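You operate a simulated robot arm through the tools that you are given. There is no shell and no other tool. Be economical: measure what you need, move in short steps, check, and stop when the job is done.

The job below is to be done with a simulated two-armed robot. You get a single attempt, and the scene is never put back.

JOB
Scoop yellow granules into the small hopper up to its FILL mark and set the colour dial to 1.
Fine: close its lid, put the scoop back, spill nothing, leave the other controls. Set down upright: plastic scoop.

It is judged by the outcome, as a careful person would: the job done as asked, and still so three seconds after it is handed in. It fails if anything else is knocked over, pushed out of place, dropped, spilled or broken. Lids that push on must go on centred and level and be pressed home; caps that screw on are set level and turned clockwise until they are tight.

ROBOT AND FRAMES
Two 7-joint arms with two-finger grippers on one trunk, on a base that drives. Base frame: it is fixed to the floor where the robot stands at the start and does not move with it; the origin is under the middle of the robot, x ahead of it, y to its left, z up; the surface under the hand at the start is at about z = 640. Units: mm, rad, N and s.
The left shoulder is at the start at [25, 175, 1354], the right one opposite. With the tool pointing down near the work surface each hand reaches from about 100 to 700 mm from the robot's upright axis, wherever it stands, measured 20 degrees to its own side. Places, roughly: blue lever [300, 1400, 400]; brake dial [300, 1300, 800]; chute slide [400, -200, 900]; colour dial [500, -100, 900]; dryer dial [400, 1200, 1000]; feed speed dial [700, -700, 1100]; feed switch [700, -800, 1100]; front dial of the guide block [500, -1200, 900]; front heat dial of the feed machine [700, -800, 1400]; heat switch [700, -500, 1100]; hopper slide [500, -300, 1000]; lift crank [300, 1600, 600]; middle heat dial of the feed machine [700, -700, 1400]; rear heat dial of the feed machine [700, -500, 1400]; small hopper [600, -100, 1100]; small hopper lid [600, -100, 1200]. Payload 2.94 kg a hand.
Tool frame (each hand has its own): the origin (TCP) lies between the finger pads and is the grasp point; the fingertips stand 30 mm ahead of it; z points along the fingers, y is the line along which they close. Largest opening 138 mm; the body of the gripper starts 109 mm behind the TCP.
Orientation is told as [roll, pitch, yaw] about the base's x, y, z axes, in that order, counted from this pose: with the fingers straight down and closing along the base's y, the tool's x points along the base's -x, its y along +y and its z along -z.

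CONTROLS
- The arms move only by the tool move_arm. It takes "left_steps", "right_steps" or both (then of equal length, played together; a hand with none holds still); each is a list of rows, each a list of 7 numbers: the turn, a rotation vector about the tool's x, y, z in rad, then the shift along the tool's x, y, z in mm, then the finger opening in mm, from 0 to 138. In form: [[rx, ry, rz, tx, ty, tz, fingers], ...]. A call has 1 to 20 rows; each row is the pose to reach, as a shift and turn from the pose commanded when the call began, along the tool's axes at that moment. Rows are played at 5 a second. More than 50 mm and 0.15 rad between two rows, or a gripper value outside its range, and nothing of the call is played. Where a pose cannot be reached the arm comes as near as it can. A force on the tool above 90 N (or 10 N above the force at the start of the call, whichever is more), or a blocked arm, ends the call early, and 0.2 s more pass. The fingers move at their own pace and stop on an object; they squeeze with about 25 N. The grip force told is the motor's: it shows also when the fingers shut on nothing. Time passes only in rows, and 0.2 s behind the last, so rows that repeat a pose let the fingers close. It gives the time, the measured TCP pose, the force on the tool (base axes), the opening and the grip force at its end, in the units of the frame above (readings bear some noise), with the torque about the TCP (base axes, N m) and any sound that the robot's microphone picked up.
- Cameras (640 x 400 px; columns grow to the right, rows downward): "scene" is now at [68.9, 4.9, 1825.5]; the picture's right is [0.06, -1.00, 0.00], its down [-0.77, -0.04, -0.64] and it looks along [0.64, 0.04, -0.77] (base axes); focal length 277 px, centre (320, 200). "left" rides on the left gripper at [71, -19, -146] in its tool frame; the picture's right is [0.26, 0.96, 0.00], its down [-0.85, 0.23, -0.48] and it looks along [-0.46, 0.12, 0.88] (tool axes); focal length 280 px, centre (320, 200). "right" rides on the right gripper at [71, 19, -146] in its tool frame; the picture's right is [-0.26, 0.97, 0.00], its down [-0.85, -0.23, -0.48] and it looks along [-0.46, -0.12, 0.88] (tool axes); focal length 280 px, centre (320, 200).
- capture(camera): a new picture of that camera. No time passes.
- raise_lower(by): slides the trunk up (or, below 0, down) by that many mm; the arms and the scene camera ride with it, the base frame stays. It gives what a move gives, with no picture.
- roll_base(legs): drives the robot by 1 to 6 legs, each [ahead, turn to the left] in mm and rad, along the robot's own axes; the way and the turn of a leg run together, so that a leg with both is an arc; at most 1500 mm and 3.142 rad a leg. The arms and the cameras ride along, it lands a little off, and it stops where it bumps. It gives what a move gives.
- head_to(pan, tilt): turns the head with the scene camera to pan (to the left, within 2.094 rad either way) and tilt (down, from -0.506 to 1.204), counted from straight ahead of the robot. It gives what a move gives.
- point_at(camera, pixels): for up to 12 pixels [column, row] of the newest picture of that camera ("zoom" is the newest enlarged one), the place [x, y, z] in the base frame of the surface seen there, good to about 2 mm. No time passes.
- enlarge(camera, box): a new picture of the part [left, top, right, bottom] of that camera's present view, enlarged. No time passes.
- finish_job(): hands the job in; it is judged then, once.

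Keep the steps short. Do not move on a guess: measure, check each grasp and each placing, and mend mistakes. In all there are 80 turns and 78 pictures (those below and enlarged ones count). Leave the grippers open and the arms clear of the work at the hand-in unless told otherwise, and finish with a single line.

The tools are called after ">>>" as name(argument=value, ...) on one line, values as JSON. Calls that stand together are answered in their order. move_arm: Moves the arms, as the interface text tells. Its arguments: {"type":"object","properties":{"left_steps":{"type":"array","items":{"type":"array","items":{"type":"number"}}},"right_steps":{"type":"array","items":{"type":"array","items":{"type":"number"}}}},"required":[]} The other tools are called the same way: raise_lower (by) slides the trunk up or down; roll_base (legs) drives the base; head_to (pan, tilt) turns the head that bears the scene camera; capture (camera) takes a picture; point_at (camera, pixels) gives the place of the surface under pixels of a picture; enlarge (camera, box) takes an enlarged picture of a part of a camera's view; finish_job () hands the job in.

At the start:

```text
clock: 0.0
left_ee_pos: [525.7, 471.6, 1438.2]
left_tool_rot: [-0.002, 0.0, 0.0]
left_force: [-1.0, -0.3, 0.5]
left_wrist_torque: [-0.01, 0.01, -0.01]
left_gripper_width: 138.4
left_gripper_force: 0.0
right_ee_pos: [431.1, -24.6, 1494.3]
right_tool_rot: [0.002, 0.0, 0.0]
right_force: [-0.4, 0.1, -0.2]
right_wrist_torque: [0.0, 0.02, 0.0]
right_gripper_width: 137.9
right_gripper_force: 0.1
trunk travel left (down, up): [-525.0, 209.0]
robot x, y, heading: [-0.5, 1.3, 0.001]
head pan, tilt: [0.058, 0.878]
```

scene: 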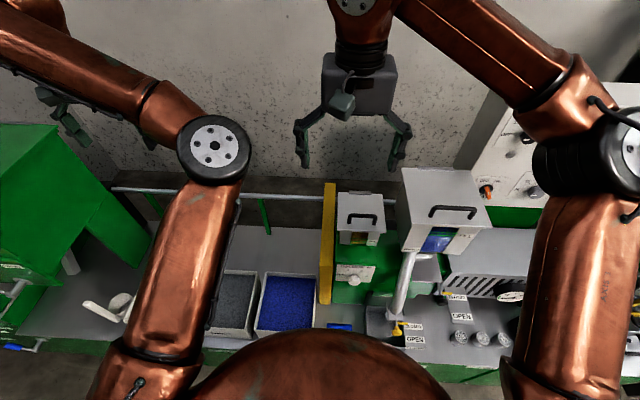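
right: 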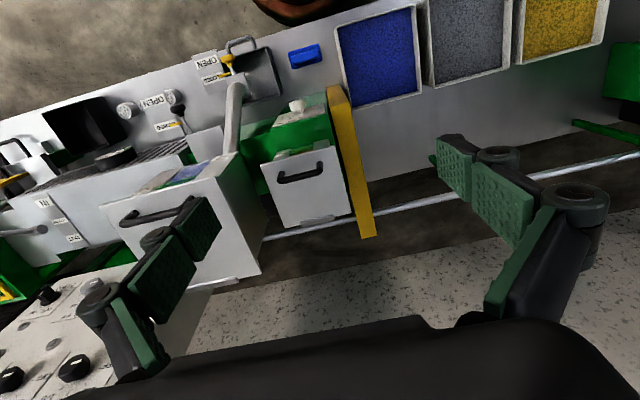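
left: 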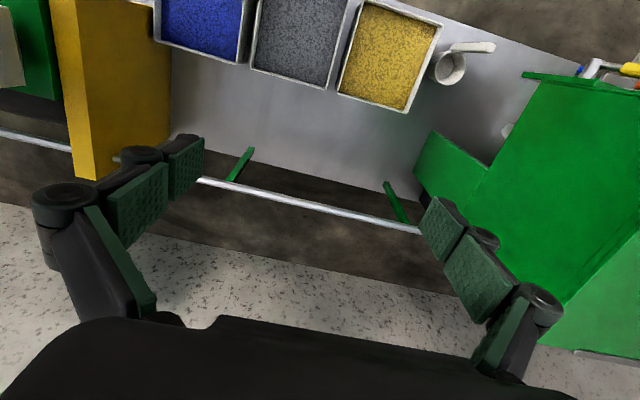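

I see the bins (yellow in the left camera near (390,55)), the scoop at (460,65), and the small hopper with its lid in the scene at (360,215). I'll measure them.

>>> enlarge(camera="left", box=[320, 0, 560, 150])

>>> enlarge(camera="scene", box=[300, 160, 500, 350])

>>> point_at(camera="left", pixels=[[490, 46], [465, 48], [450, 68], [437, 68], [466, 66], [452, 84], [390, 60], [362, 3], [440, 25], [404, 110], [338, 92], [480, 80]])

>>> point_at(camera="scene", pixels=[[362, 216], [345, 196], [381, 196], [340, 230], [385, 234], [352, 280], [345, 330], [326, 190], [325, 300], [410, 175], [340, 270], [372, 238]])

```text
2.67 times, centred on (440, 75) of left
```

zoom: 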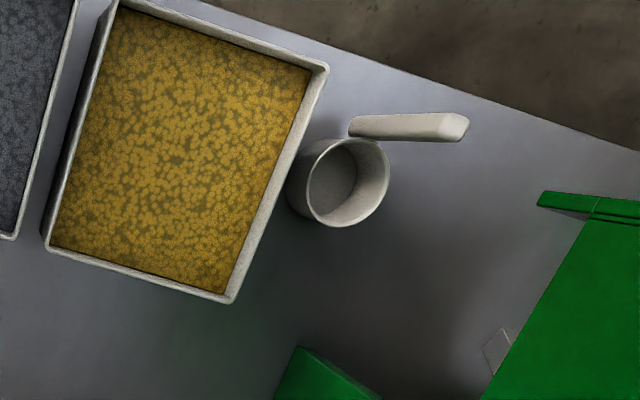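

```text
2.11 times, centred on (400, 255) of scene
```

zoom: 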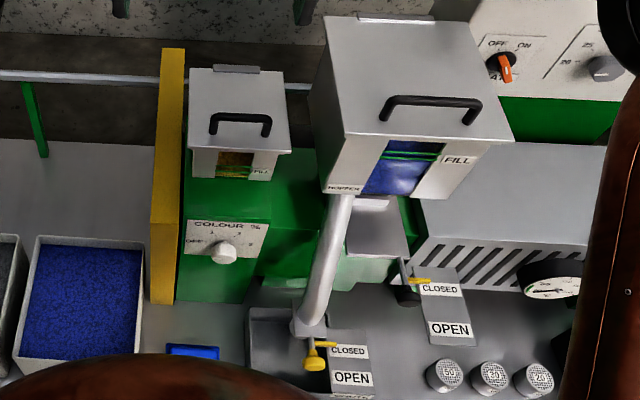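

```text
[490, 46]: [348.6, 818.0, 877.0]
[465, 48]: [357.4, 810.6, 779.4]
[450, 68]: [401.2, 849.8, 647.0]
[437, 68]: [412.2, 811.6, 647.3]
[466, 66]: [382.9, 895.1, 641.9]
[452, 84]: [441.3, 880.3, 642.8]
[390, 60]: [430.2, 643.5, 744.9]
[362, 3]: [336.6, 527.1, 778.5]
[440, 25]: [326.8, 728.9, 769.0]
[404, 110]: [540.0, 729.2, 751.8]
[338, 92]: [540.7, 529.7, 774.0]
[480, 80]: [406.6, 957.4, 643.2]
```

```text
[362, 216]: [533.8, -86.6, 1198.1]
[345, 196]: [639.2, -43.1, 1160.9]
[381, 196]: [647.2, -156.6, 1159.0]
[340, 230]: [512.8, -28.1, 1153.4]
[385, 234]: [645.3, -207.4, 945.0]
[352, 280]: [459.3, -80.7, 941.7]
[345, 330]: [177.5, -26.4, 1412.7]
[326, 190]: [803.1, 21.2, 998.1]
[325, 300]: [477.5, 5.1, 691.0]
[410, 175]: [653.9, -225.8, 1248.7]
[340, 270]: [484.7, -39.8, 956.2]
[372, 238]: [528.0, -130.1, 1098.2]
```

The scoop seems to have a tall handle (z up to 877). Measuring more of it, plus the hopper details.

>>> enlarge(camera="left", box=[410, 20, 520, 100])

>>> point_at(camera="zoom", pixels=[[180, 140], [130, 220], [170, 310], [280, 280], [320, 200], [230, 150], [500, 140], [460, 170], [400, 150], [300, 150], [460, 125], [220, 330]])

>>> enlarge(camera="scene", box=[325, 180, 405, 310])

```text
5.00 times, centred on (465, 60) of left
```

zoom: 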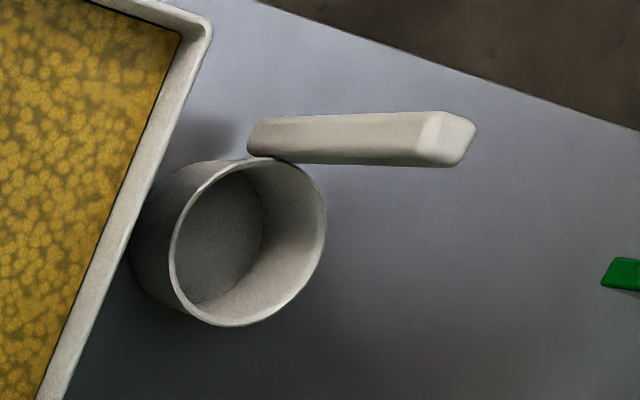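

```text
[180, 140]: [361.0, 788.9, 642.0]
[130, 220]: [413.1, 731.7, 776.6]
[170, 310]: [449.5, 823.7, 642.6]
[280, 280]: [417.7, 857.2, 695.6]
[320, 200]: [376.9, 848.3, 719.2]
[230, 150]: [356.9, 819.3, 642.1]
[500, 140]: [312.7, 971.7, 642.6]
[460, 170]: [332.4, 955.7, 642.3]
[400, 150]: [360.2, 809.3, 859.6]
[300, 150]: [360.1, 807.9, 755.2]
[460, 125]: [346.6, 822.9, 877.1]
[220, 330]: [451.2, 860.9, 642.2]
```

```text
3.08 times, centred on (365, 245) of scene
```

zoom: 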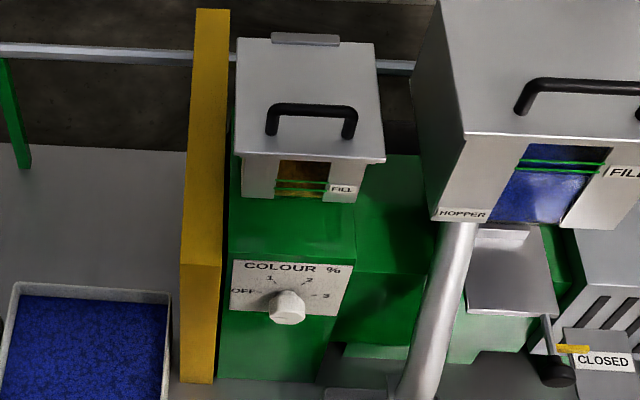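

The scoop is a dipper, with its vertical handle at about (355,815), z 740–877. The hopper's lid seems to have a hinge at the back. Looking closer from the right camera.

>>> enlarge(camera="right", box=[220, 70, 390, 250])

>>> point_at(camera="right", pixels=[[280, 178], [322, 170], [300, 176], [262, 165], [335, 147], [275, 226], [352, 212], [295, 106], [313, 222], [300, 195]])

```text
2.22 times, centred on (305, 160) of right
```

zoom: 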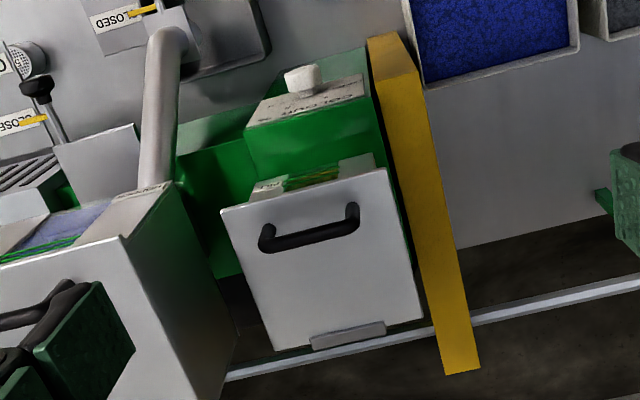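

```text
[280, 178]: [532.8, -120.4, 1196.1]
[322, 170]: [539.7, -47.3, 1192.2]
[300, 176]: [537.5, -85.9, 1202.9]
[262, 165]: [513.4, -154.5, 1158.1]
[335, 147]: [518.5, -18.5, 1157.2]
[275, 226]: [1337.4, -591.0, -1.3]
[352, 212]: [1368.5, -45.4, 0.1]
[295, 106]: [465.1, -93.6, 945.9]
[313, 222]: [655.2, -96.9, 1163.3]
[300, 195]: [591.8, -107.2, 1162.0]
```

Lid: x 512–655, bar top about (537,-86,1202), hinge block at x≈655. I'll turn the right hand so its fingers close along x and bring it above the bar. At the same time I'll check the window.

>>> enlarge(camera="scene", box=[335, 225, 395, 300])

>>> move_arm(right_steps=[[0, 0, 0.143, -10, -5, 0, 120], [0, 0, 0.286, -20, -11, 20, 100], [0, 0, 0.428, -30, -16, 40, 80], [0, 0, 0.571, -40, -22, 60, 60], [0, 0, 0.714, -50, -28, 80, 60], [0, 0, 0.857, -60, -34, 100, 60], [0, 0, 1.0, -70, -40, 120, 60], [0, 0, 1.142, -80, -45, 140, 60], [0, 0, 1.285, -90, -50, 160, 60], [0, 0, 1.428, -100, -55, 180, 60], [0, 0, 1.571, -106, -60, 200, 60]])

>>> capture(camera="right")

>>> capture(camera="scene")

```text
5.33 times, centred on (365, 262) of scene
```

zoom: 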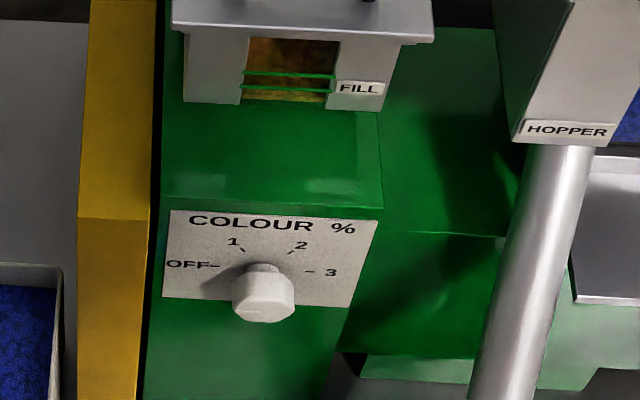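

```text
clock: 2.4
left_ee_pos: [526.0, 472.6, 1438.2]
left_tool_rot: [0.001, 0.002, -0.001]
left_force: [0.0, 0.4, -0.1]
left_wrist_torque: [0.01, 0.0, 0.02]
left_gripper_width: 137.8
left_gripper_force: 0.0
right_ee_pos: [537.3, -85.5, 1293.8]
right_tool_rot: [0.0, 0.002, -1.574]
right_force: [-0.7, 0.1, -0.2]
right_wrist_torque: [0.03, 0.02, -0.01]
right_gripper_width: 60.0
right_gripper_force: 0.1
trunk travel left (down, up): [-525.0, 209.0]
robot x, y, heading: [3.8, -0.2, 0.0]
head pan, tilt: [0.058, 0.878]
```

```text
68 pictures are left
```

right: 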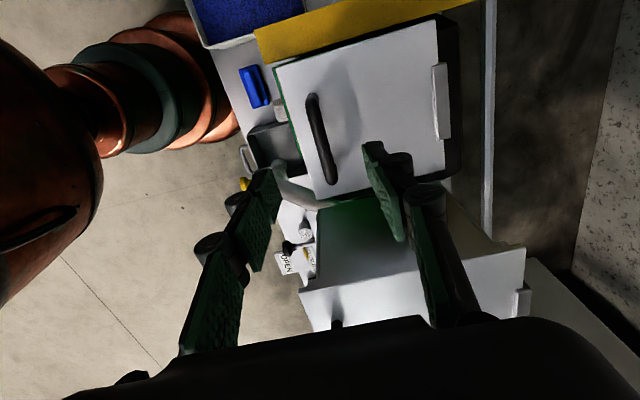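

```text
67 pictures are left
```

scene: 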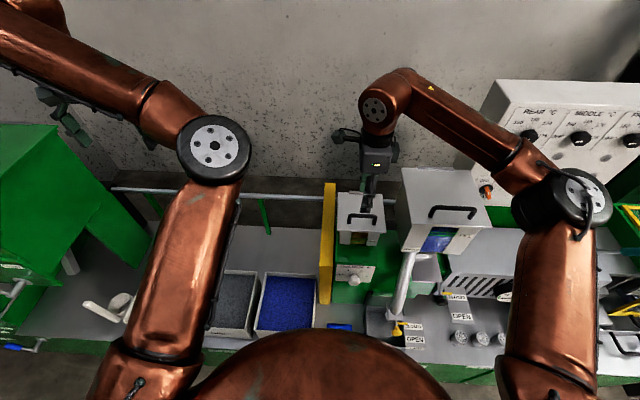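

The hand is above the bar. Measuring the bar again from this view.

>>> point_at(camera="right", pixels=[[316, 120], [322, 140], [327, 160], [350, 140], [300, 130], [440, 90], [330, 188], [312, 100]])

```text
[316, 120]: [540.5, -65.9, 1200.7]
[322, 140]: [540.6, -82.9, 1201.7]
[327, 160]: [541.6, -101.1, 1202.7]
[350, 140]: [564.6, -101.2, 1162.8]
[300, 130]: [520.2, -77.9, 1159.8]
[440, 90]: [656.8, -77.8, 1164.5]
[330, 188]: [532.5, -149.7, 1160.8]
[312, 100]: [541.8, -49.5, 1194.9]
```

Bar centre is at x≈540, top z 1203. Lowering so the pads straddle it (TCP z≈1197), then closing.

>>> move_arm(right_steps=[[0, 0, 0, 0, 2, 40, 60], [0, 0, 0, 0, 2, 75, 60], [0, 0, 0, 0, 2, 96, 60], [0, 0, 0, 0, 2, 96, 30], [0, 0, 0, 0, 2, 96, 5], [0, 0, 0, 0, 2, 96, 5], [0, 0, 0, 0, 2, 96, 5]])

>>> capture(camera="right")

```text
clock: 4.0
left_ee_pos: [524.1, 471.9, 1438.8]
left_tool_rot: [-0.001, 0.001, -0.001]
left_force: [0.0, 0.2, 0.0]
left_wrist_torque: [0.02, 0.05, 0.01]
left_gripper_width: 138.1
left_gripper_force: 0.1
right_ee_pos: [539.6, -84.6, 1197.3]
right_tool_rot: [-0.001, 0.002, -1.571]
right_force: [-1.8, 0.1, -1.8]
right_wrist_torque: [-0.04, 0.02, -0.08]
right_gripper_width: 10.3
right_gripper_force: 32.3
trunk travel left (down, up): [-525.0, 209.0]
robot x, y, heading: [1.8, 1.9, 0.002]
head pan, tilt: [0.058, 0.878]
```

```text
66 pictures are left
```

right: 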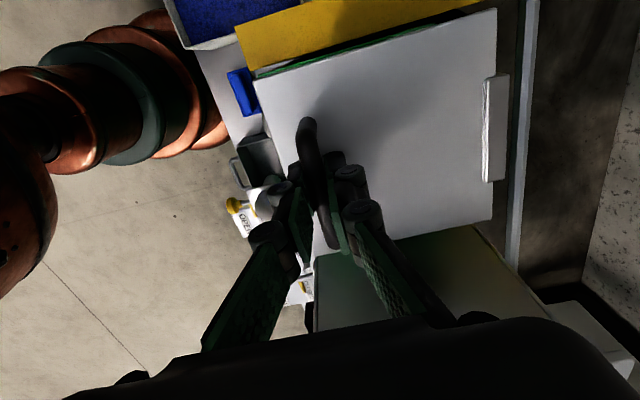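

The bar is held (10 mm). Lifting along an arc about the hinge to 30° as a trial.

>>> move_arm(right_steps=[[0, 0, 0, 0, 4, -10, 0], [0, 0, 0, 0, 8.5, -19.4, 0], [0, 0, 0, 0, 14, -28.5, 0], [0, 0, 0, 0, 20, -37, 0], [0, 0, 0, 0, 27, -45, 0], [0, 0, 0, 0, 34.5, -52.3, 0]])

>>> capture(camera="right")

```text
clock: 5.4
left_ee_pos: [526.4, 473.0, 1438.7]
left_tool_rot: [0.001, 0.001, -0.004]
left_force: [0.0, 1.0, 0.3]
left_wrist_torque: [0.01, 0.0, -0.01]
left_gripper_width: 138.0
left_gripper_force: 0.1
right_ee_pos: [574.5, -83.9, 1250.9]
right_tool_rot: [0.001, 0.001, -1.574]
right_force: [-1.8, 0.2, -0.2]
right_wrist_torque: [-0.23, 0.09, -0.44]
right_gripper_width: 10.2
right_gripper_force: 37.3
trunk travel left (down, up): [-525.0, 209.0]
robot x, y, heading: [-0.0, -0.2, -0.001]
head pan, tilt: [0.058, 0.878]
```

```text
65 pictures are left
```

right: 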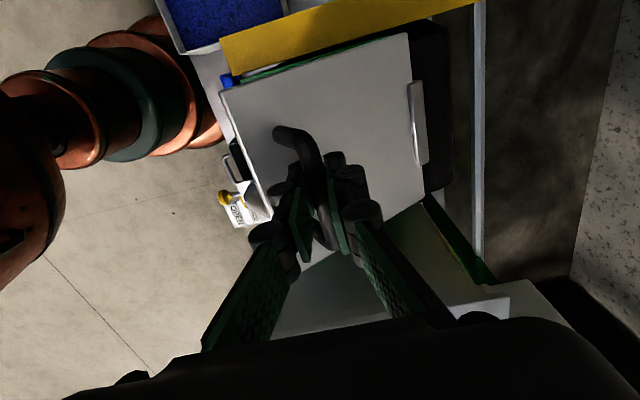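

>>> point_at(camera="right", pixels=[[225, 95], [240, 130], [262, 210], [406, 40], [425, 180], [350, 90], [415, 110]])

```text
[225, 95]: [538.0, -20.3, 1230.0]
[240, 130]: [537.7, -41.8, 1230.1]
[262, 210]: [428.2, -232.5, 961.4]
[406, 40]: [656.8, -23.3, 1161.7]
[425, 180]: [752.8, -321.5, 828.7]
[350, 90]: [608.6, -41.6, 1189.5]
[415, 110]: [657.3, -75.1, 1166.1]
```

Hinge confirmed at about (657,1161), and the lid is at 30°. Continuing to 80°.

>>> move_arm(right_steps=[[0, 0, 0, 0, 8.5, -6.8, 0], [0, 0, 0, 0, 17, -12.7, 0], [0, 0, 0, 0, 26, -17.8, 0], [0, 0, 0, 0, 36, -22, 0], [0, 0, 0, 0, 46, -25.5, 0], [0, 0, 0, 0, 56, -28.2, 0], [0, 0, 0, 0, 66.5, -29.8, 0], [0, 0, 0, 0, 77, -30.7, 0], [0, 0, 0, 0, 87.5, -30.5, 0], [0, 0, 0, 0, 98, -29.4, 0]])

>>> capture(camera="right")

>>> enlarge(camera="scene", box=[300, 130, 440, 250])

```text
clock: 7.6
left_ee_pos: [525.5, 473.6, 1438.0]
left_tool_rot: [0.001, -0.001, -0.002]
left_force: [0.0, -0.7, 0.2]
left_wrist_torque: [-0.01, 0.03, 0.02]
left_gripper_width: 138.1
left_gripper_force: 0.1
right_ee_pos: [673.4, -84.5, 1279.9]
right_tool_rot: [-0.001, 0.002, -1.571]
right_force: [-1.3, 0.3, 0.4]
right_wrist_torque: [-0.52, 0.15, -0.87]
right_gripper_width: 10.7
right_gripper_force: 37.6
trunk travel left (down, up): [-525.0, 209.0]
robot x, y, heading: [-0.2, -1.4, -0.004]
head pan, tilt: [0.058, 0.878]
```

```text
64 pictures are left
```

right: 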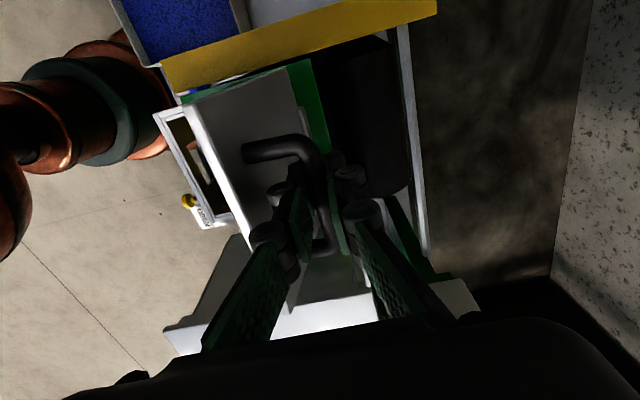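

```text
3.33 times, centred on (370, 190) of scene
```

zoom: 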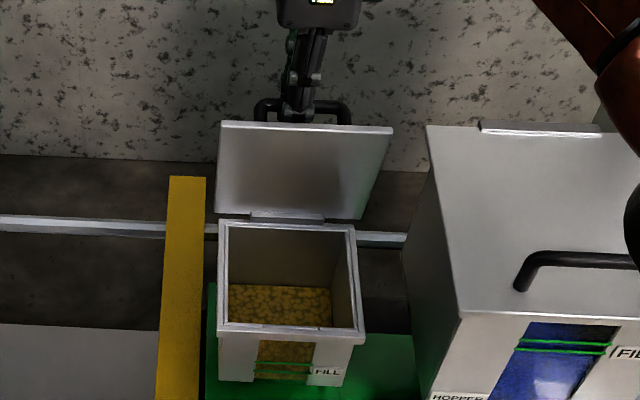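

The lid is at about 80° and the hopper is part-filled with yellow. Continuing to about 108°, watching the force.

>>> move_arm(right_steps=[[0, 0, 0, 0, 10.5, 2, 0], [0, 0, 0, 0, 20.5, 4.7, 0], [0, 0, 0, 0, 30.5, 8.5, 0], [0, 0, 0, 0, 40, 13.2, 0], [0, 0, 0, 0, 47, 17.5, 0], [0, 0, 0, 0, 54, 22, 0]])

>>> capture(camera="right")

```text
clock: 9.0
left_ee_pos: [516.3, 472.6, 1441.9]
left_tool_rot: [0.0, -0.007, -0.001]
left_force: [-0.3, 0.2, 0.3]
left_wrist_torque: [0.0, -0.01, 0.0]
left_gripper_width: 138.0
left_gripper_force: 0.0
right_ee_pos: [715.8, -83.7, 1264.2]
right_tool_rot: [-0.001, 0.003, -1.57]
right_force: [-40.7, -3.5, 22.2]
right_wrist_torque: [-0.19, 0.09, -0.84]
right_gripper_width: 10.6
right_gripper_force: 38.4
trunk travel left (down, up): [-525.0, 209.0]
robot x, y, heading: [-2.4, -1.6, 0.005]
head pan, tilt: [0.058, 0.878]
```

```text
62 pictures are left
```

right: 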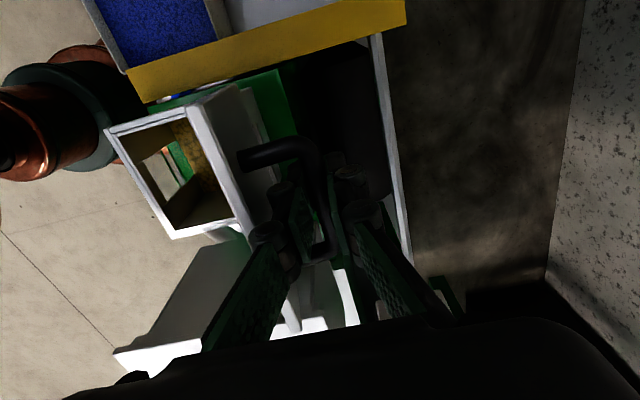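

The lid has hit its stop (40 N) at about 102°. Backing off 10 mm, opening slightly, then withdrawing straight up.

>>> move_arm(right_steps=[[0, 0, 0, 0, -10, -5, 0], [0, 0, 0, 0, -10, -5, 22], [0, 0, 0, 0, -10, -5, 22], [0, 0, 0, 0, -8, -20, 22], [0, 0, 0, 0, -6, -50, 22], [0, 0, 0, 0, -6, -90, 22], [0, 0, 0, 0, -6, -130, 22]])

>>> capture(camera="right")

>>> enlarge(camera="scene", box=[300, 130, 440, 250])

>>> point_at(camera="zoom", pixels=[[280, 300], [222, 225], [352, 230], [220, 328], [360, 335], [300, 130], [300, 210], [240, 290], [325, 315], [285, 365], [270, 270]])

```text
clock: 10.6
left_ee_pos: [523.8, 473.1, 1438.3]
left_tool_rot: [0.0, -0.003, -0.002]
left_force: [-1.4, 0.3, -0.7]
left_wrist_torque: [-0.09, -0.07, 0.01]
left_gripper_width: 138.1
left_gripper_force: 0.0
right_ee_pos: [709.9, -80.1, 1368.7]
right_tool_rot: [0.006, 0.005, -1.554]
right_force: [0.5, -2.4, -2.2]
right_wrist_torque: [0.14, 0.03, 0.0]
right_gripper_width: 21.7
right_gripper_force: 0.0
right hand out of reach, approached as far as the arm can: row 6, 7
trunk travel left (down, up): [-525.0, 209.0]
robot x, y, heading: [-1.8, 0.1, -0.001]
head pan, tilt: [0.058, 0.878]
```

```text
61 pictures are left
```

right: 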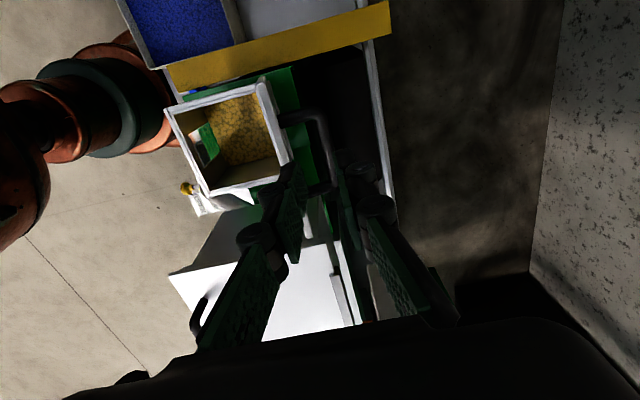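

```text
3.33 times, centred on (370, 190) of scene
```

zoom: 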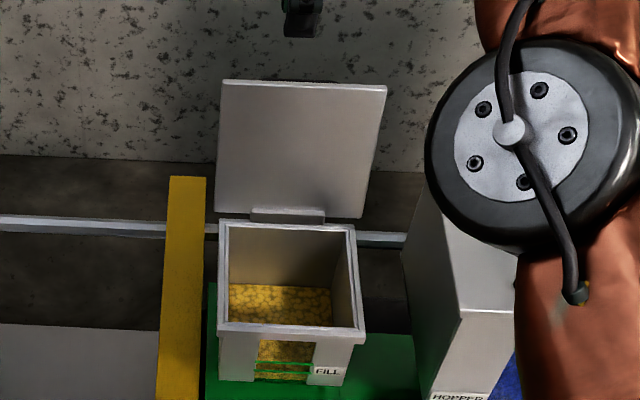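

```text
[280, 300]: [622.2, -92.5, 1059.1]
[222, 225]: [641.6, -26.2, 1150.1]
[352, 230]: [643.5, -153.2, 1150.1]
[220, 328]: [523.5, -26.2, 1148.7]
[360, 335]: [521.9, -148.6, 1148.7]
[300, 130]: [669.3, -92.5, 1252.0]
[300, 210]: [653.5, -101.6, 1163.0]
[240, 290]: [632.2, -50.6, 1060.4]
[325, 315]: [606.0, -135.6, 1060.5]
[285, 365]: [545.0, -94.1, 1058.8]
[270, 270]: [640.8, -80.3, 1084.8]
```

The lid stays open. Granules are at z≈1060, rim at 1150, FILL near z≈1098. Now looking at the dial and FILL marks closely.

>>> enlarge(camera="scene", box=[330, 230, 385, 295])

>>> point_at(camera="zoom", pixels=[[170, 190], [420, 205], [150, 320], [390, 335], [280, 320], [260, 330], [280, 290], [330, 55], [205, 30], [205, 45], [300, 360], [290, 270]])

```text
6.15 times, centred on (358, 262) of scene
```

zoom: 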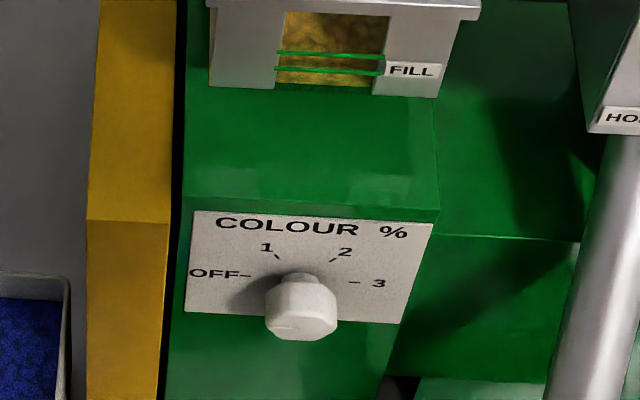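

```text
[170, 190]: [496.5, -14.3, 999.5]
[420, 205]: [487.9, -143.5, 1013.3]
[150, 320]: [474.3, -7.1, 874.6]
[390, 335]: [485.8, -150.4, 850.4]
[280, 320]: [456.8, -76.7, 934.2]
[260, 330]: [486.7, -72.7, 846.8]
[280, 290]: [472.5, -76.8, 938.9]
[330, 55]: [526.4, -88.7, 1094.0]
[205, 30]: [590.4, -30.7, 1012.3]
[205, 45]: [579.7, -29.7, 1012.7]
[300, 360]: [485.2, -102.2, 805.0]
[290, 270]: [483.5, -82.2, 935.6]
```

Dial plate is vertical at x≈487 and the knob front is at x≈457, centre near (y −85, z 932). I'll bring the right hand back and unwind its yaw, then back the robot off to give room for a forward-pointing approach.

>>> move_arm(right_steps=[[0, 0, -0.143, 2, -25, -20, 40], [0, 0, -0.286, 4, -50, -30, 60], [0, 0, -0.428, 6, -80, -50, 60], [0, 0, -0.571, 8, -110, -60, 60], [0, 0, -0.714, 10, -140, -70, 60], [0, 0, -0.857, 10, -170, -80, 60], [0, 0, -1.0, 10, -200, -85, 60], [0, 0, -1.142, 10, -230, -85, 60], [0, 0, -1.285, 10, -260, -85, 60], [0, 0, -1.428, 10, -290, -85, 60], [0, 0, -1.571, 10, -310, -85, 60]])

>>> roll_base(legs=[[-250, 0]])

```text
clock: 13.0
left_ee_pos: [524.4, 473.7, 1439.9]
left_tool_rot: [0.001, 0.001, 0.0]
left_force: [0.2, 0.2, -0.7]
left_wrist_torque: [0.0, 0.01, 0.0]
left_gripper_width: 138.0
left_gripper_force: 0.1
right_ee_pos: [399.6, -71.9, 1452.2]
right_tool_rot: [0.002, -0.001, 0.001]
right_force: [0.0, 0.8, 0.2]
right_wrist_torque: [0.01, 0.02, 0.02]
right_gripper_width: 60.0
right_gripper_force: 0.0
trunk travel left (down, up): [-525.0, 209.0]
robot x, y, heading: [-0.7, -2.4, -0.001]
head pan, tilt: [0.058, 0.878]
```

```text
clock: 14.8
left_ee_pos: [277.3, 473.0, 1437.3]
left_tool_rot: [0.001, -0.001, 0.0]
left_force: [0.3, 0.4, 0.2]
left_wrist_torque: [-0.02, 0.01, -0.01]
left_gripper_width: 138.2
left_gripper_force: 0.1
right_ee_pos: [150.3, -72.2, 1451.5]
right_tool_rot: [0.001, 0.001, -0.001]
right_force: [-0.1, 0.2, -0.4]
right_wrist_torque: [0.0, 0.07, -0.02]
right_gripper_width: 60.0
right_gripper_force: 0.1
trunk travel left (down, up): [-525.0, 209.0]
robot x, y, heading: [-254.4, 2.7, -0.007]
head pan, tilt: [0.058, 0.878]
```

Now swinging the right hand to point forward (pitch −90°) at the pre-dial pose (360,−85,935).

>>> move_arm(right_steps=[[0, -0.143, 0, -10, -1, 47, 60], [0, -0.286, 0, -25, -2, 94, 60], [0, -0.428, 0, -40, -3, 141, 60], [0, -0.571, 0, -55, -4, 188, 60], [0, -0.714, 0, -70, -5, 235, 60], [0, -0.857, 0, -90, -6, 282, 60], [0, -1.0, 0, -110, -8, 328, 60], [0, -1.142, 0, -130, -9, 374, 60], [0, -1.285, 0, -150, -10, 420, 60], [0, -1.428, 0, -170, -12, 466, 60], [0, -1.571, 0, -190, -13, 512, 60]])

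>>> capture(camera="right")

>>> capture(camera="scene")

```text
refused: row 6 steps farther than a row can; nothing moved
```

```text
58 pictures are left
```

right: 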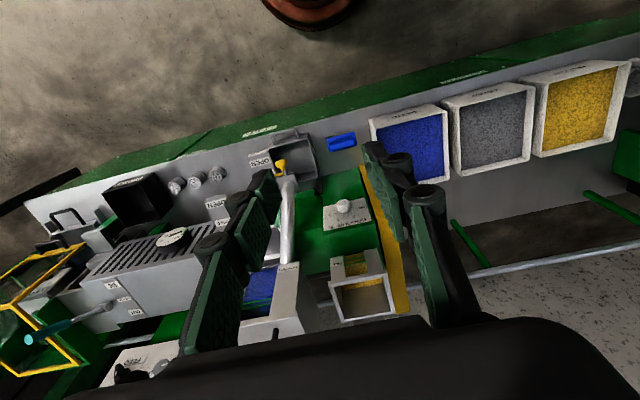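

```text
57 pictures are left
```

scene: 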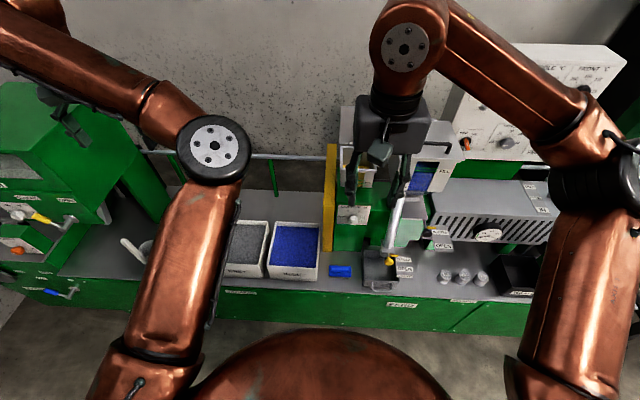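

The step was too long; redoing with more rows.

>>> move_arm(right_steps=[[0, -0.12, 0, -14, -1, 38, 60], [0, -0.24, 0, -28, -2, 76, 60], [0, -0.36, 0, -42, -3, 114, 60], [0, -0.48, 0, -56, -4, 152, 60], [0, -0.6, 0, -70, -5, 190, 60], [0, -0.72, 0, -84, -6, 228, 60], [0, -0.84, 0, -98, -7, 266, 60], [0, -0.96, 0, -112, -8, 304, 60], [0, -1.08, 0, -126, -9, 342, 60], [0, -1.2, 0, -140, -10, 380, 60], [0, -1.33, 0, -154, -11, 420, 60], [0, -1.45, 0, -170, -12, 466, 60], [0, -1.571, 0, -190, -13, 511, 60]])

>>> capture(camera="right")

>>> capture(camera="scene")

```text
clock: 17.6
left_ee_pos: [276.3, 475.3, 1437.1]
left_tool_rot: [-0.001, -0.001, -0.003]
left_force: [1.0, 0.0, 0.5]
left_wrist_torque: [-0.03, 0.0, -0.03]
left_gripper_width: 138.1
left_gripper_force: 0.1
right_ee_pos: [339.6, -81.5, 942.1]
right_tool_rot: [2.487, -1.568, -2.487]
right_force: [0.7, -0.2, 0.2]
right_wrist_torque: [0.05, 0.0, -0.03]
right_gripper_width: 60.1
right_gripper_force: 0.1
trunk travel left (down, up): [-525.0, 209.0]
robot x, y, heading: [-250.8, -0.6, -0.002]
head pan, tilt: [0.058, 0.878]
```

```text
56 pictures are left
```

right: 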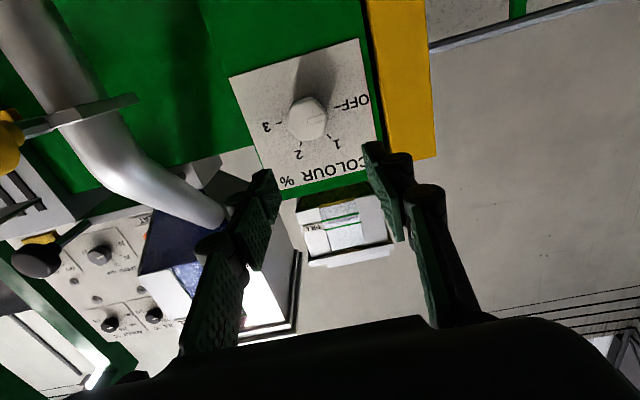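

```text
55 pictures are left
```

scene: 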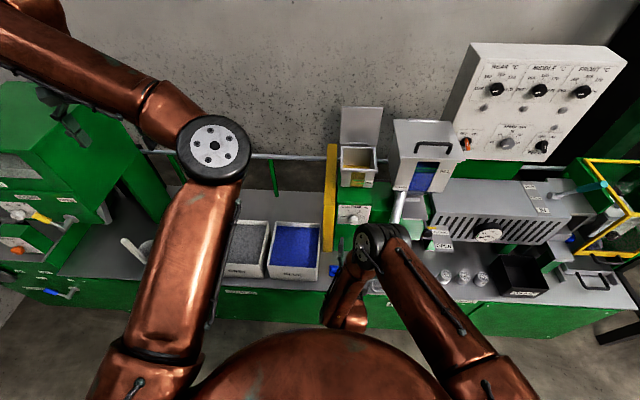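

>>> enlarge(camera="right", box=[225, 30, 405, 200])

>>> point_at(camera="right", pixels=[[305, 118], [290, 122], [318, 122], [303, 135], [310, 102], [296, 108], [338, 142], [363, 100], [298, 155], [265, 126]])

```text
2.35 times, centred on (315, 115) of right
```

zoom: 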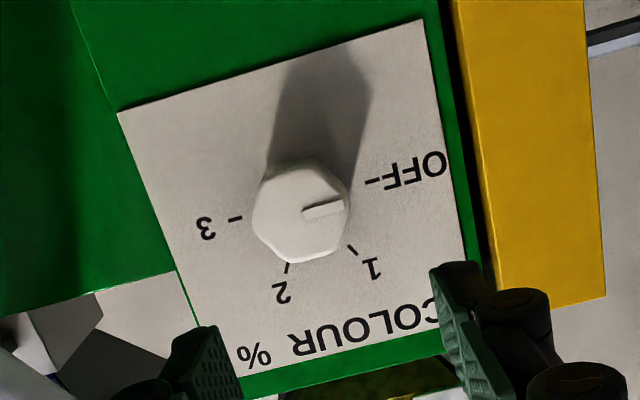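

```text
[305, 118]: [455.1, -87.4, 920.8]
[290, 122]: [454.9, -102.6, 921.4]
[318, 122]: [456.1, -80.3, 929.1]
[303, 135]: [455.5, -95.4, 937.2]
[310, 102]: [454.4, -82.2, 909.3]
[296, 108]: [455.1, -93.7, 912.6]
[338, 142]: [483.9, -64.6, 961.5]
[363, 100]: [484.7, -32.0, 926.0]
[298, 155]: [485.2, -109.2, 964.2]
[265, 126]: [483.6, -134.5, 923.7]
```

The knob's line points to OFF; mark 1 is 60° clockwise from it. Knob centre ≈ (y −87, z 922). Moving in and gripping.

>>> move_arm(right_steps=[[0, 0, 0, 10, -3, 20, 46], [0, 0, 0, 20, -5.5, 45, 46], [0, 0, 0, 20, -5.5, 80, 46], [0, 0, 0, 20, -5.5, 107, 46], [0, 0, 0, 20, -5.5, 107, 30], [0, 0, 0, 20, -5.5, 107, 15], [0, 0, 0, 20, -5.5, 107, 10], [0, 0, 0, 20, -5.5, 107, 10]])

>>> capture(camera="right")

```text
clock: 19.4
left_ee_pos: [276.2, 473.1, 1437.4]
left_tool_rot: [-0.001, -0.003, -0.002]
left_force: [-0.3, 0.0, -0.2]
left_wrist_torque: [-0.02, -0.04, -0.02]
left_gripper_width: 138.1
left_gripper_force: 0.0
right_ee_pos: [440.9, -65.2, 939.7]
right_tool_rot: [0.203, -1.561, -0.227]
right_force: [-0.4, 2.6, 1.6]
right_wrist_torque: [0.02, 0.05, 0.04]
right_gripper_width: 17.2
right_gripper_force: 1.9
right hand out of reach, approached as far as the arm can: row 1, 2, 3, 4, 5, 6, 7, 8
trunk travel left (down, up): [-525.0, 209.0]
robot x, y, heading: [-251.1, 1.6, -0.003]
head pan, tilt: [0.058, 0.878]
```

```text
53 pictures are left
```

right: 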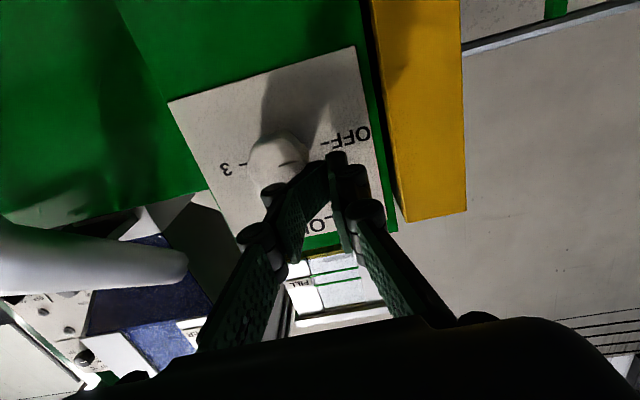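

The arm could not reach and the fingers closed beside the knob without touching it. Opening and backing off, then lowering the trunk to change the arm's posture.

>>> move_arm(right_steps=[[0, 0, 0, -5, 2, 0, 46], [0, 0, 0, -10, 3, -30, 46], [0, 0, 0, -15, 5, -70, 46], [0, 0, 0, -20, 5, -110, 46]])

>>> raise_lower(by=-250)

>>> capture(camera="scene")

```text
clock: 20.4
left_ee_pos: [273.9, 473.8, 1439.4]
left_tool_rot: [-0.001, -0.001, -0.002]
left_force: [0.4, 0.4, 1.3]
left_wrist_torque: [0.03, 0.01, -0.02]
left_gripper_width: 138.3
left_gripper_force: 0.2
right_ee_pos: [329.8, -62.8, 959.9]
right_tool_rot: [2.449, -1.568, -2.452]
right_force: [-0.9, 0.1, 0.5]
right_wrist_torque: [-0.05, 0.04, -0.01]
right_gripper_width: 46.3
right_gripper_force: 0.1
right hand out of reach, approached as far as the arm can: row 1
trunk travel left (down, up): [-525.0, 209.0]
robot x, y, heading: [-250.0, -1.0, 0.001]
head pan, tilt: [0.058, 0.878]
```

```text
clock: 23.0
left_ee_pos: [273.2, 472.2, 1189.7]
left_tool_rot: [0.001, -0.002, -0.002]
left_force: [0.0, -0.3, -0.2]
left_wrist_torque: [-0.03, -0.03, 0.0]
left_gripper_width: 138.2
left_gripper_force: 0.1
right_ee_pos: [330.6, -60.5, 711.7]
right_tool_rot: [2.912, -1.563, -2.913]
right_force: [2.3, -0.5, 16.6]
right_wrist_torque: [-0.17, -0.51, -0.05]
right_gripper_width: 46.2
right_gripper_force: 0.1
trunk travel left (down, up): [-275.0, 459.0]
robot x, y, heading: [-252.0, -0.0, 0.001]
head pan, tilt: [0.058, 0.878]
```

```text
52 pictures are left
```

scene: 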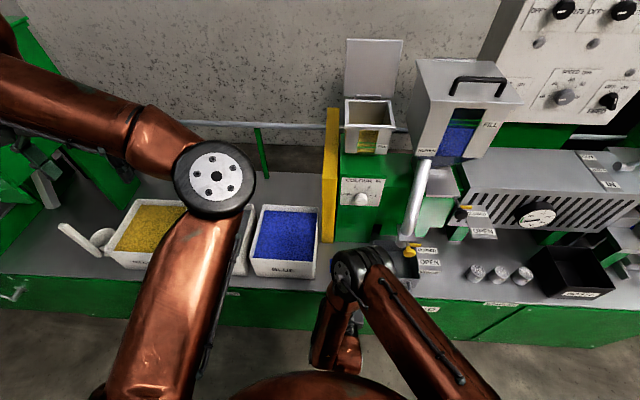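

There is a 16.6 N upward force on the right hand, so it may be touching something on the bench. Lifting the hand straight up first, then looking.

>>> move_arm(right_steps=[[0, 0, 0, -35, 0, 0, 46], [0, 0, 0, -70, 0, 0, 46], [0, 0, 0, -105, 0, 0, 46], [0, 0, 0, -140, 0, 0, 46], [0, 0, 0, -175, 0, 0, 46], [0, 0, 0, -200, -15, 0, 46]])

>>> capture(camera="scene")

>>> capture(camera="right")

```text
clock: 24.4
left_ee_pos: [274.8, 473.1, 1189.1]
left_tool_rot: [0.001, -0.001, 0.0]
left_force: [-0.1, -0.1, 0.2]
left_wrist_torque: [0.02, -0.03, 0.01]
left_gripper_width: 138.0
left_gripper_force: 0.1
right_ee_pos: [329.4, -77.6, 909.1]
right_tool_rot: [1.5, -1.568, -1.501]
right_force: [-0.5, -0.2, 0.6]
right_wrist_torque: [-0.02, 0.0, 0.02]
right_gripper_width: 46.1
right_gripper_force: 0.2
trunk travel left (down, up): [-275.0, 459.0]
robot x, y, heading: [-248.2, 1.2, -0.003]
head pan, tilt: [0.058, 0.878]
```

```text
51 pictures are left
```

scene: 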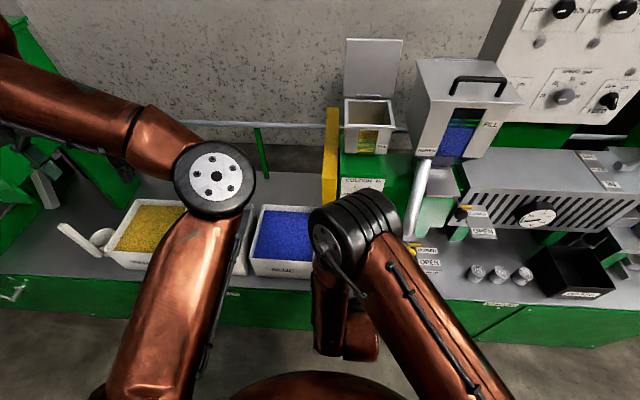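

```text
50 pictures are left
```

right: 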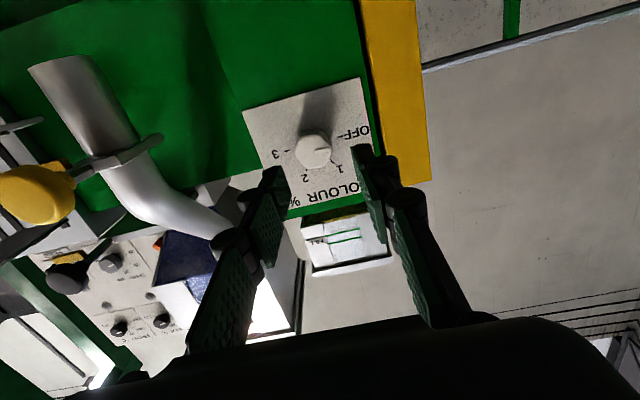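

The trunk is now lower and the hand free. Going in to the knob with the fingers open, without closing yet.

>>> move_arm(right_steps=[[0, 0, 0, -7, -5, 20, 46], [0, 0, 0, -13, -9.5, 40, 46], [0, 0, 0, -13, -9.5, 80, 46], [0, 0, 0, -13, -9.5, 119, 46]])

>>> capture(camera="right")

```text
clock: 25.4
left_ee_pos: [276.4, 472.1, 1187.0]
left_tool_rot: [-0.003, 0.0, -0.001]
left_force: [-0.9, -0.4, 1.0]
left_wrist_torque: [0.03, -0.05, -0.01]
left_gripper_width: 138.2
left_gripper_force: 0.1
right_ee_pos: [449.1, -88.0, 920.5]
right_tool_rot: [1.229, -1.568, -1.232]
right_force: [-0.5, 0.7, 0.4]
right_wrist_torque: [-0.01, 0.0, -0.01]
right_gripper_width: 46.1
right_gripper_force: 0.0
trunk travel left (down, up): [-275.0, 459.0]
robot x, y, heading: [-249.1, 2.6, 0.002]
head pan, tilt: [0.058, 0.878]
```

```text
49 pictures are left
```

right: 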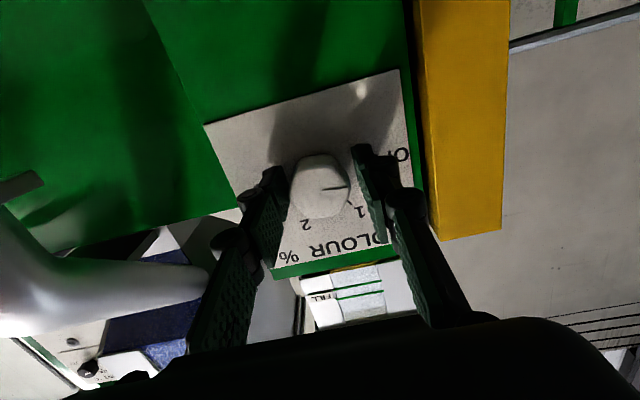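

Reached; the knob lies between the fingers. Closing on it, then turning +60° (clockwise).

>>> move_arm(right_steps=[[0, 0, 0, 0, 0, 0, 34], [0, 0, 0, 0, 0, 0, 15], [0, 0, 0, 0, 0, 0, 10], [0, 0, 0, 0, 0, 0, 10], [0, 0, 0.14, 0, 0, 0, 10], [0, 0, 0.28, 0, 0, 0, 10], [0, 0, 0.42, 0, 0, 0, 10], [0, 0, 0.56, 0, 0, 0, 10], [0, 0, 0.7, 0, 0, 0, 10], [0, 0, 0.84, 0, 0, 0, 10], [0, 0, 0.95, 0, 0, 0, 10], [0, 0, 1.05, 0, 0, 0, 10], [0, 0, 1.05, 0, 0, 0, 10]])

>>> capture(camera="right")

```text
clock: 28.2
left_ee_pos: [275.6, 473.1, 1189.1]
left_tool_rot: [-0.001, -0.001, -0.001]
left_force: [0.0, 0.1, -0.5]
left_wrist_torque: [0.02, -0.01, -0.03]
left_gripper_width: 138.0
left_gripper_force: 0.1
right_ee_pos: [450.4, -86.1, 922.9]
right_tool_rot: [1.576, -0.516, -1.575]
right_force: [5.9, -4.9, 12.6]
right_wrist_torque: [-0.04, -0.45, -0.27]
right_gripper_width: 36.5
right_gripper_force: 45.2
trunk travel left (down, up): [-275.0, 459.0]
robot x, y, heading: [-252.1, 2.1, 0.003]
head pan, tilt: [0.058, 0.878]
```

```text
48 pictures are left
```

right: 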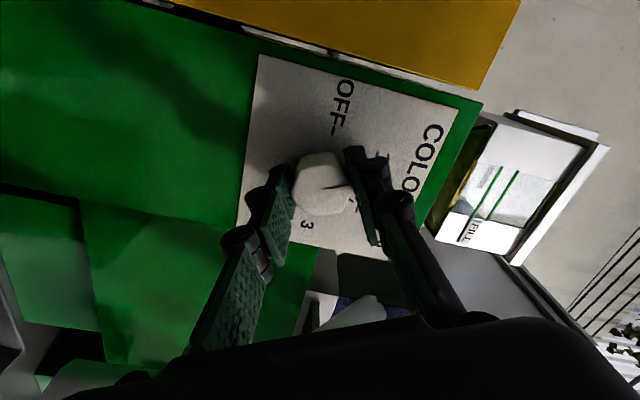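

The knob turned with the hand. Opening, backing off along the knob axis and checking the pointer.

>>> move_arm(right_steps=[[0, 0, 1.05, 0, 0, 0, 50], [0, 0, 0, 0, 0, 0, 50]])

>>> move_arm(right_steps=[[0, 0, 0, 0, 0, 0, 50], [0, 0, 0, 0, 0, 0, 50], [0, 0, 0, 0, 0, -40, 50], [0, 0, 0, 0, 0, -85, 50]])

>>> enlarge(camera="right", box=[220, 40, 460, 240])

```text
refused: row 1 steps farther than a row can; nothing moved
```

```text
clock: 29.2
left_ee_pos: [275.1, 472.3, 1188.5]
left_tool_rot: [0.0, 0.0, -0.001]
left_force: [-0.7, -0.2, -0.2]
left_wrist_torque: [0.01, 0.01, 0.02]
left_gripper_width: 137.9
left_gripper_force: 0.1
right_ee_pos: [362.7, -86.3, 921.4]
right_tool_rot: [1.571, -0.519, -1.572]
right_force: [0.6, 0.7, -0.2]
right_wrist_torque: [-0.01, 0.0, -0.01]
right_gripper_width: 50.1
right_gripper_force: 0.1
trunk travel left (down, up): [-275.0, 459.0]
robot x, y, heading: [-250.0, -1.3, 0.004]
head pan, tilt: [0.058, 0.878]
```

```text
2.00 times, centred on (340, 140) of right
```

zoom: 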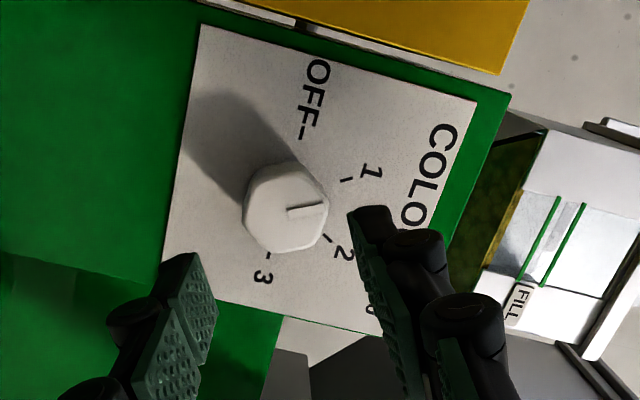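

The pointer lies exactly on 1. Now turning the wrist back and retracting the right hand.

>>> move_arm(right_steps=[[0, 0, -0.13, 0, 0, -10, 60], [0, 0, -0.26, 0, 0, -20, 60], [0, 0, -0.39, 0, 0, -30, 60], [0, 0, -0.52, 0, 0, -40, 60], [0, 0, -0.65, 0, 0, -50, 60], [0, 0, -0.78, 0, 0, -55, 60], [0, 0, -0.91, 0, 0, -60, 60], [0, 0, -1.05, 0, 0, -60, 60]])

>>> move_arm(right_steps=[[0, 0.13, 0, -36, 0, -8, 60], [0, 0.26, 0, -72, 0, -16, 60], [0, 0.39, 0, -108, 0, -26, 60], [0, 0.52, 0, -144, 0, -36, 60], [0, 0.65, 0, -180, 0, -46, 60], [0, 0.78, 0, -216, 0, -60, 60], [0, 0.91, 0, -240, 0, -74, 60], [0, 1.04, 0, -260, 0, -88, 60], [0, 1.17, 0, -280, 0, -102, 60], [0, 1.3, 0, -300, 0, -116, 60], [0, 1.43, 0, -320, 0, -130, 60], [0, 1.571, 0, -340, 0, -140, 60]])

>>> head_to(pan=0.6, tilt=0.6)

>>> capture(camera="scene")

```text
clock: 31.0
left_ee_pos: [276.0, 472.8, 1187.2]
left_tool_rot: [0.0, 0.001, 0.0]
left_force: [1.0, 0.4, -0.1]
left_wrist_torque: [-0.02, 0.04, 0.01]
left_gripper_width: 138.2
left_gripper_force: 0.0
right_ee_pos: [303.9, -86.3, 921.9]
right_tool_rot: [-2.191, -1.571, 2.188]
right_force: [0.1, 0.2, 0.4]
right_wrist_torque: [0.0, -0.01, -0.03]
right_gripper_width: 60.0
right_gripper_force: 0.0
trunk travel left (down, up): [-275.0, 459.0]
robot x, y, heading: [-248.0, -0.8, 0.004]
head pan, tilt: [0.058, 0.878]
```

```text
clock: 33.6
left_ee_pos: [276.4, 473.3, 1187.4]
left_tool_rot: [0.0, -0.001, -0.003]
left_force: [-0.6, 0.3, -0.1]
left_wrist_torque: [0.0, 0.01, -0.03]
left_gripper_width: 137.8
left_gripper_force: 0.0
right_ee_pos: [164.2, -87.2, 1261.4]
right_tool_rot: [0.002, 0.004, -0.003]
right_force: [-0.3, 0.1, 0.2]
right_wrist_torque: [0.01, 0.03, 0.02]
right_gripper_width: 60.0
right_gripper_force: 0.1
trunk travel left (down, up): [-275.0, 459.0]
robot x, y, heading: [-251.9, -1.6, -0.002]
head pan, tilt: [0.058, 0.878]
```

```text
clock: 34.6
left_ee_pos: [275.0, 472.6, 1188.6]
left_tool_rot: [-0.001, -0.001, -0.002]
left_force: [-0.2, 0.0, 0.4]
left_wrist_torque: [0.0, -0.01, -0.02]
left_gripper_width: 138.1
left_gripper_force: 0.0
right_ee_pos: [163.7, -88.1, 1261.6]
right_tool_rot: [0.002, -0.003, -0.003]
right_force: [0.6, 0.1, 0.0]
right_wrist_torque: [0.01, -0.03, 0.01]
right_gripper_width: 60.1
right_gripper_force: 0.0
trunk travel left (down, up): [-275.0, 459.0]
robot x, y, heading: [-248.9, 2.2, -0.002]
head pan, tilt: [0.6, 0.6]
```

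```text
46 pictures are left
```

scene: 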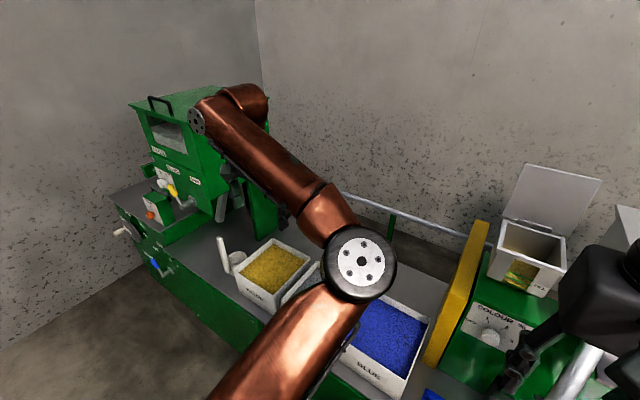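

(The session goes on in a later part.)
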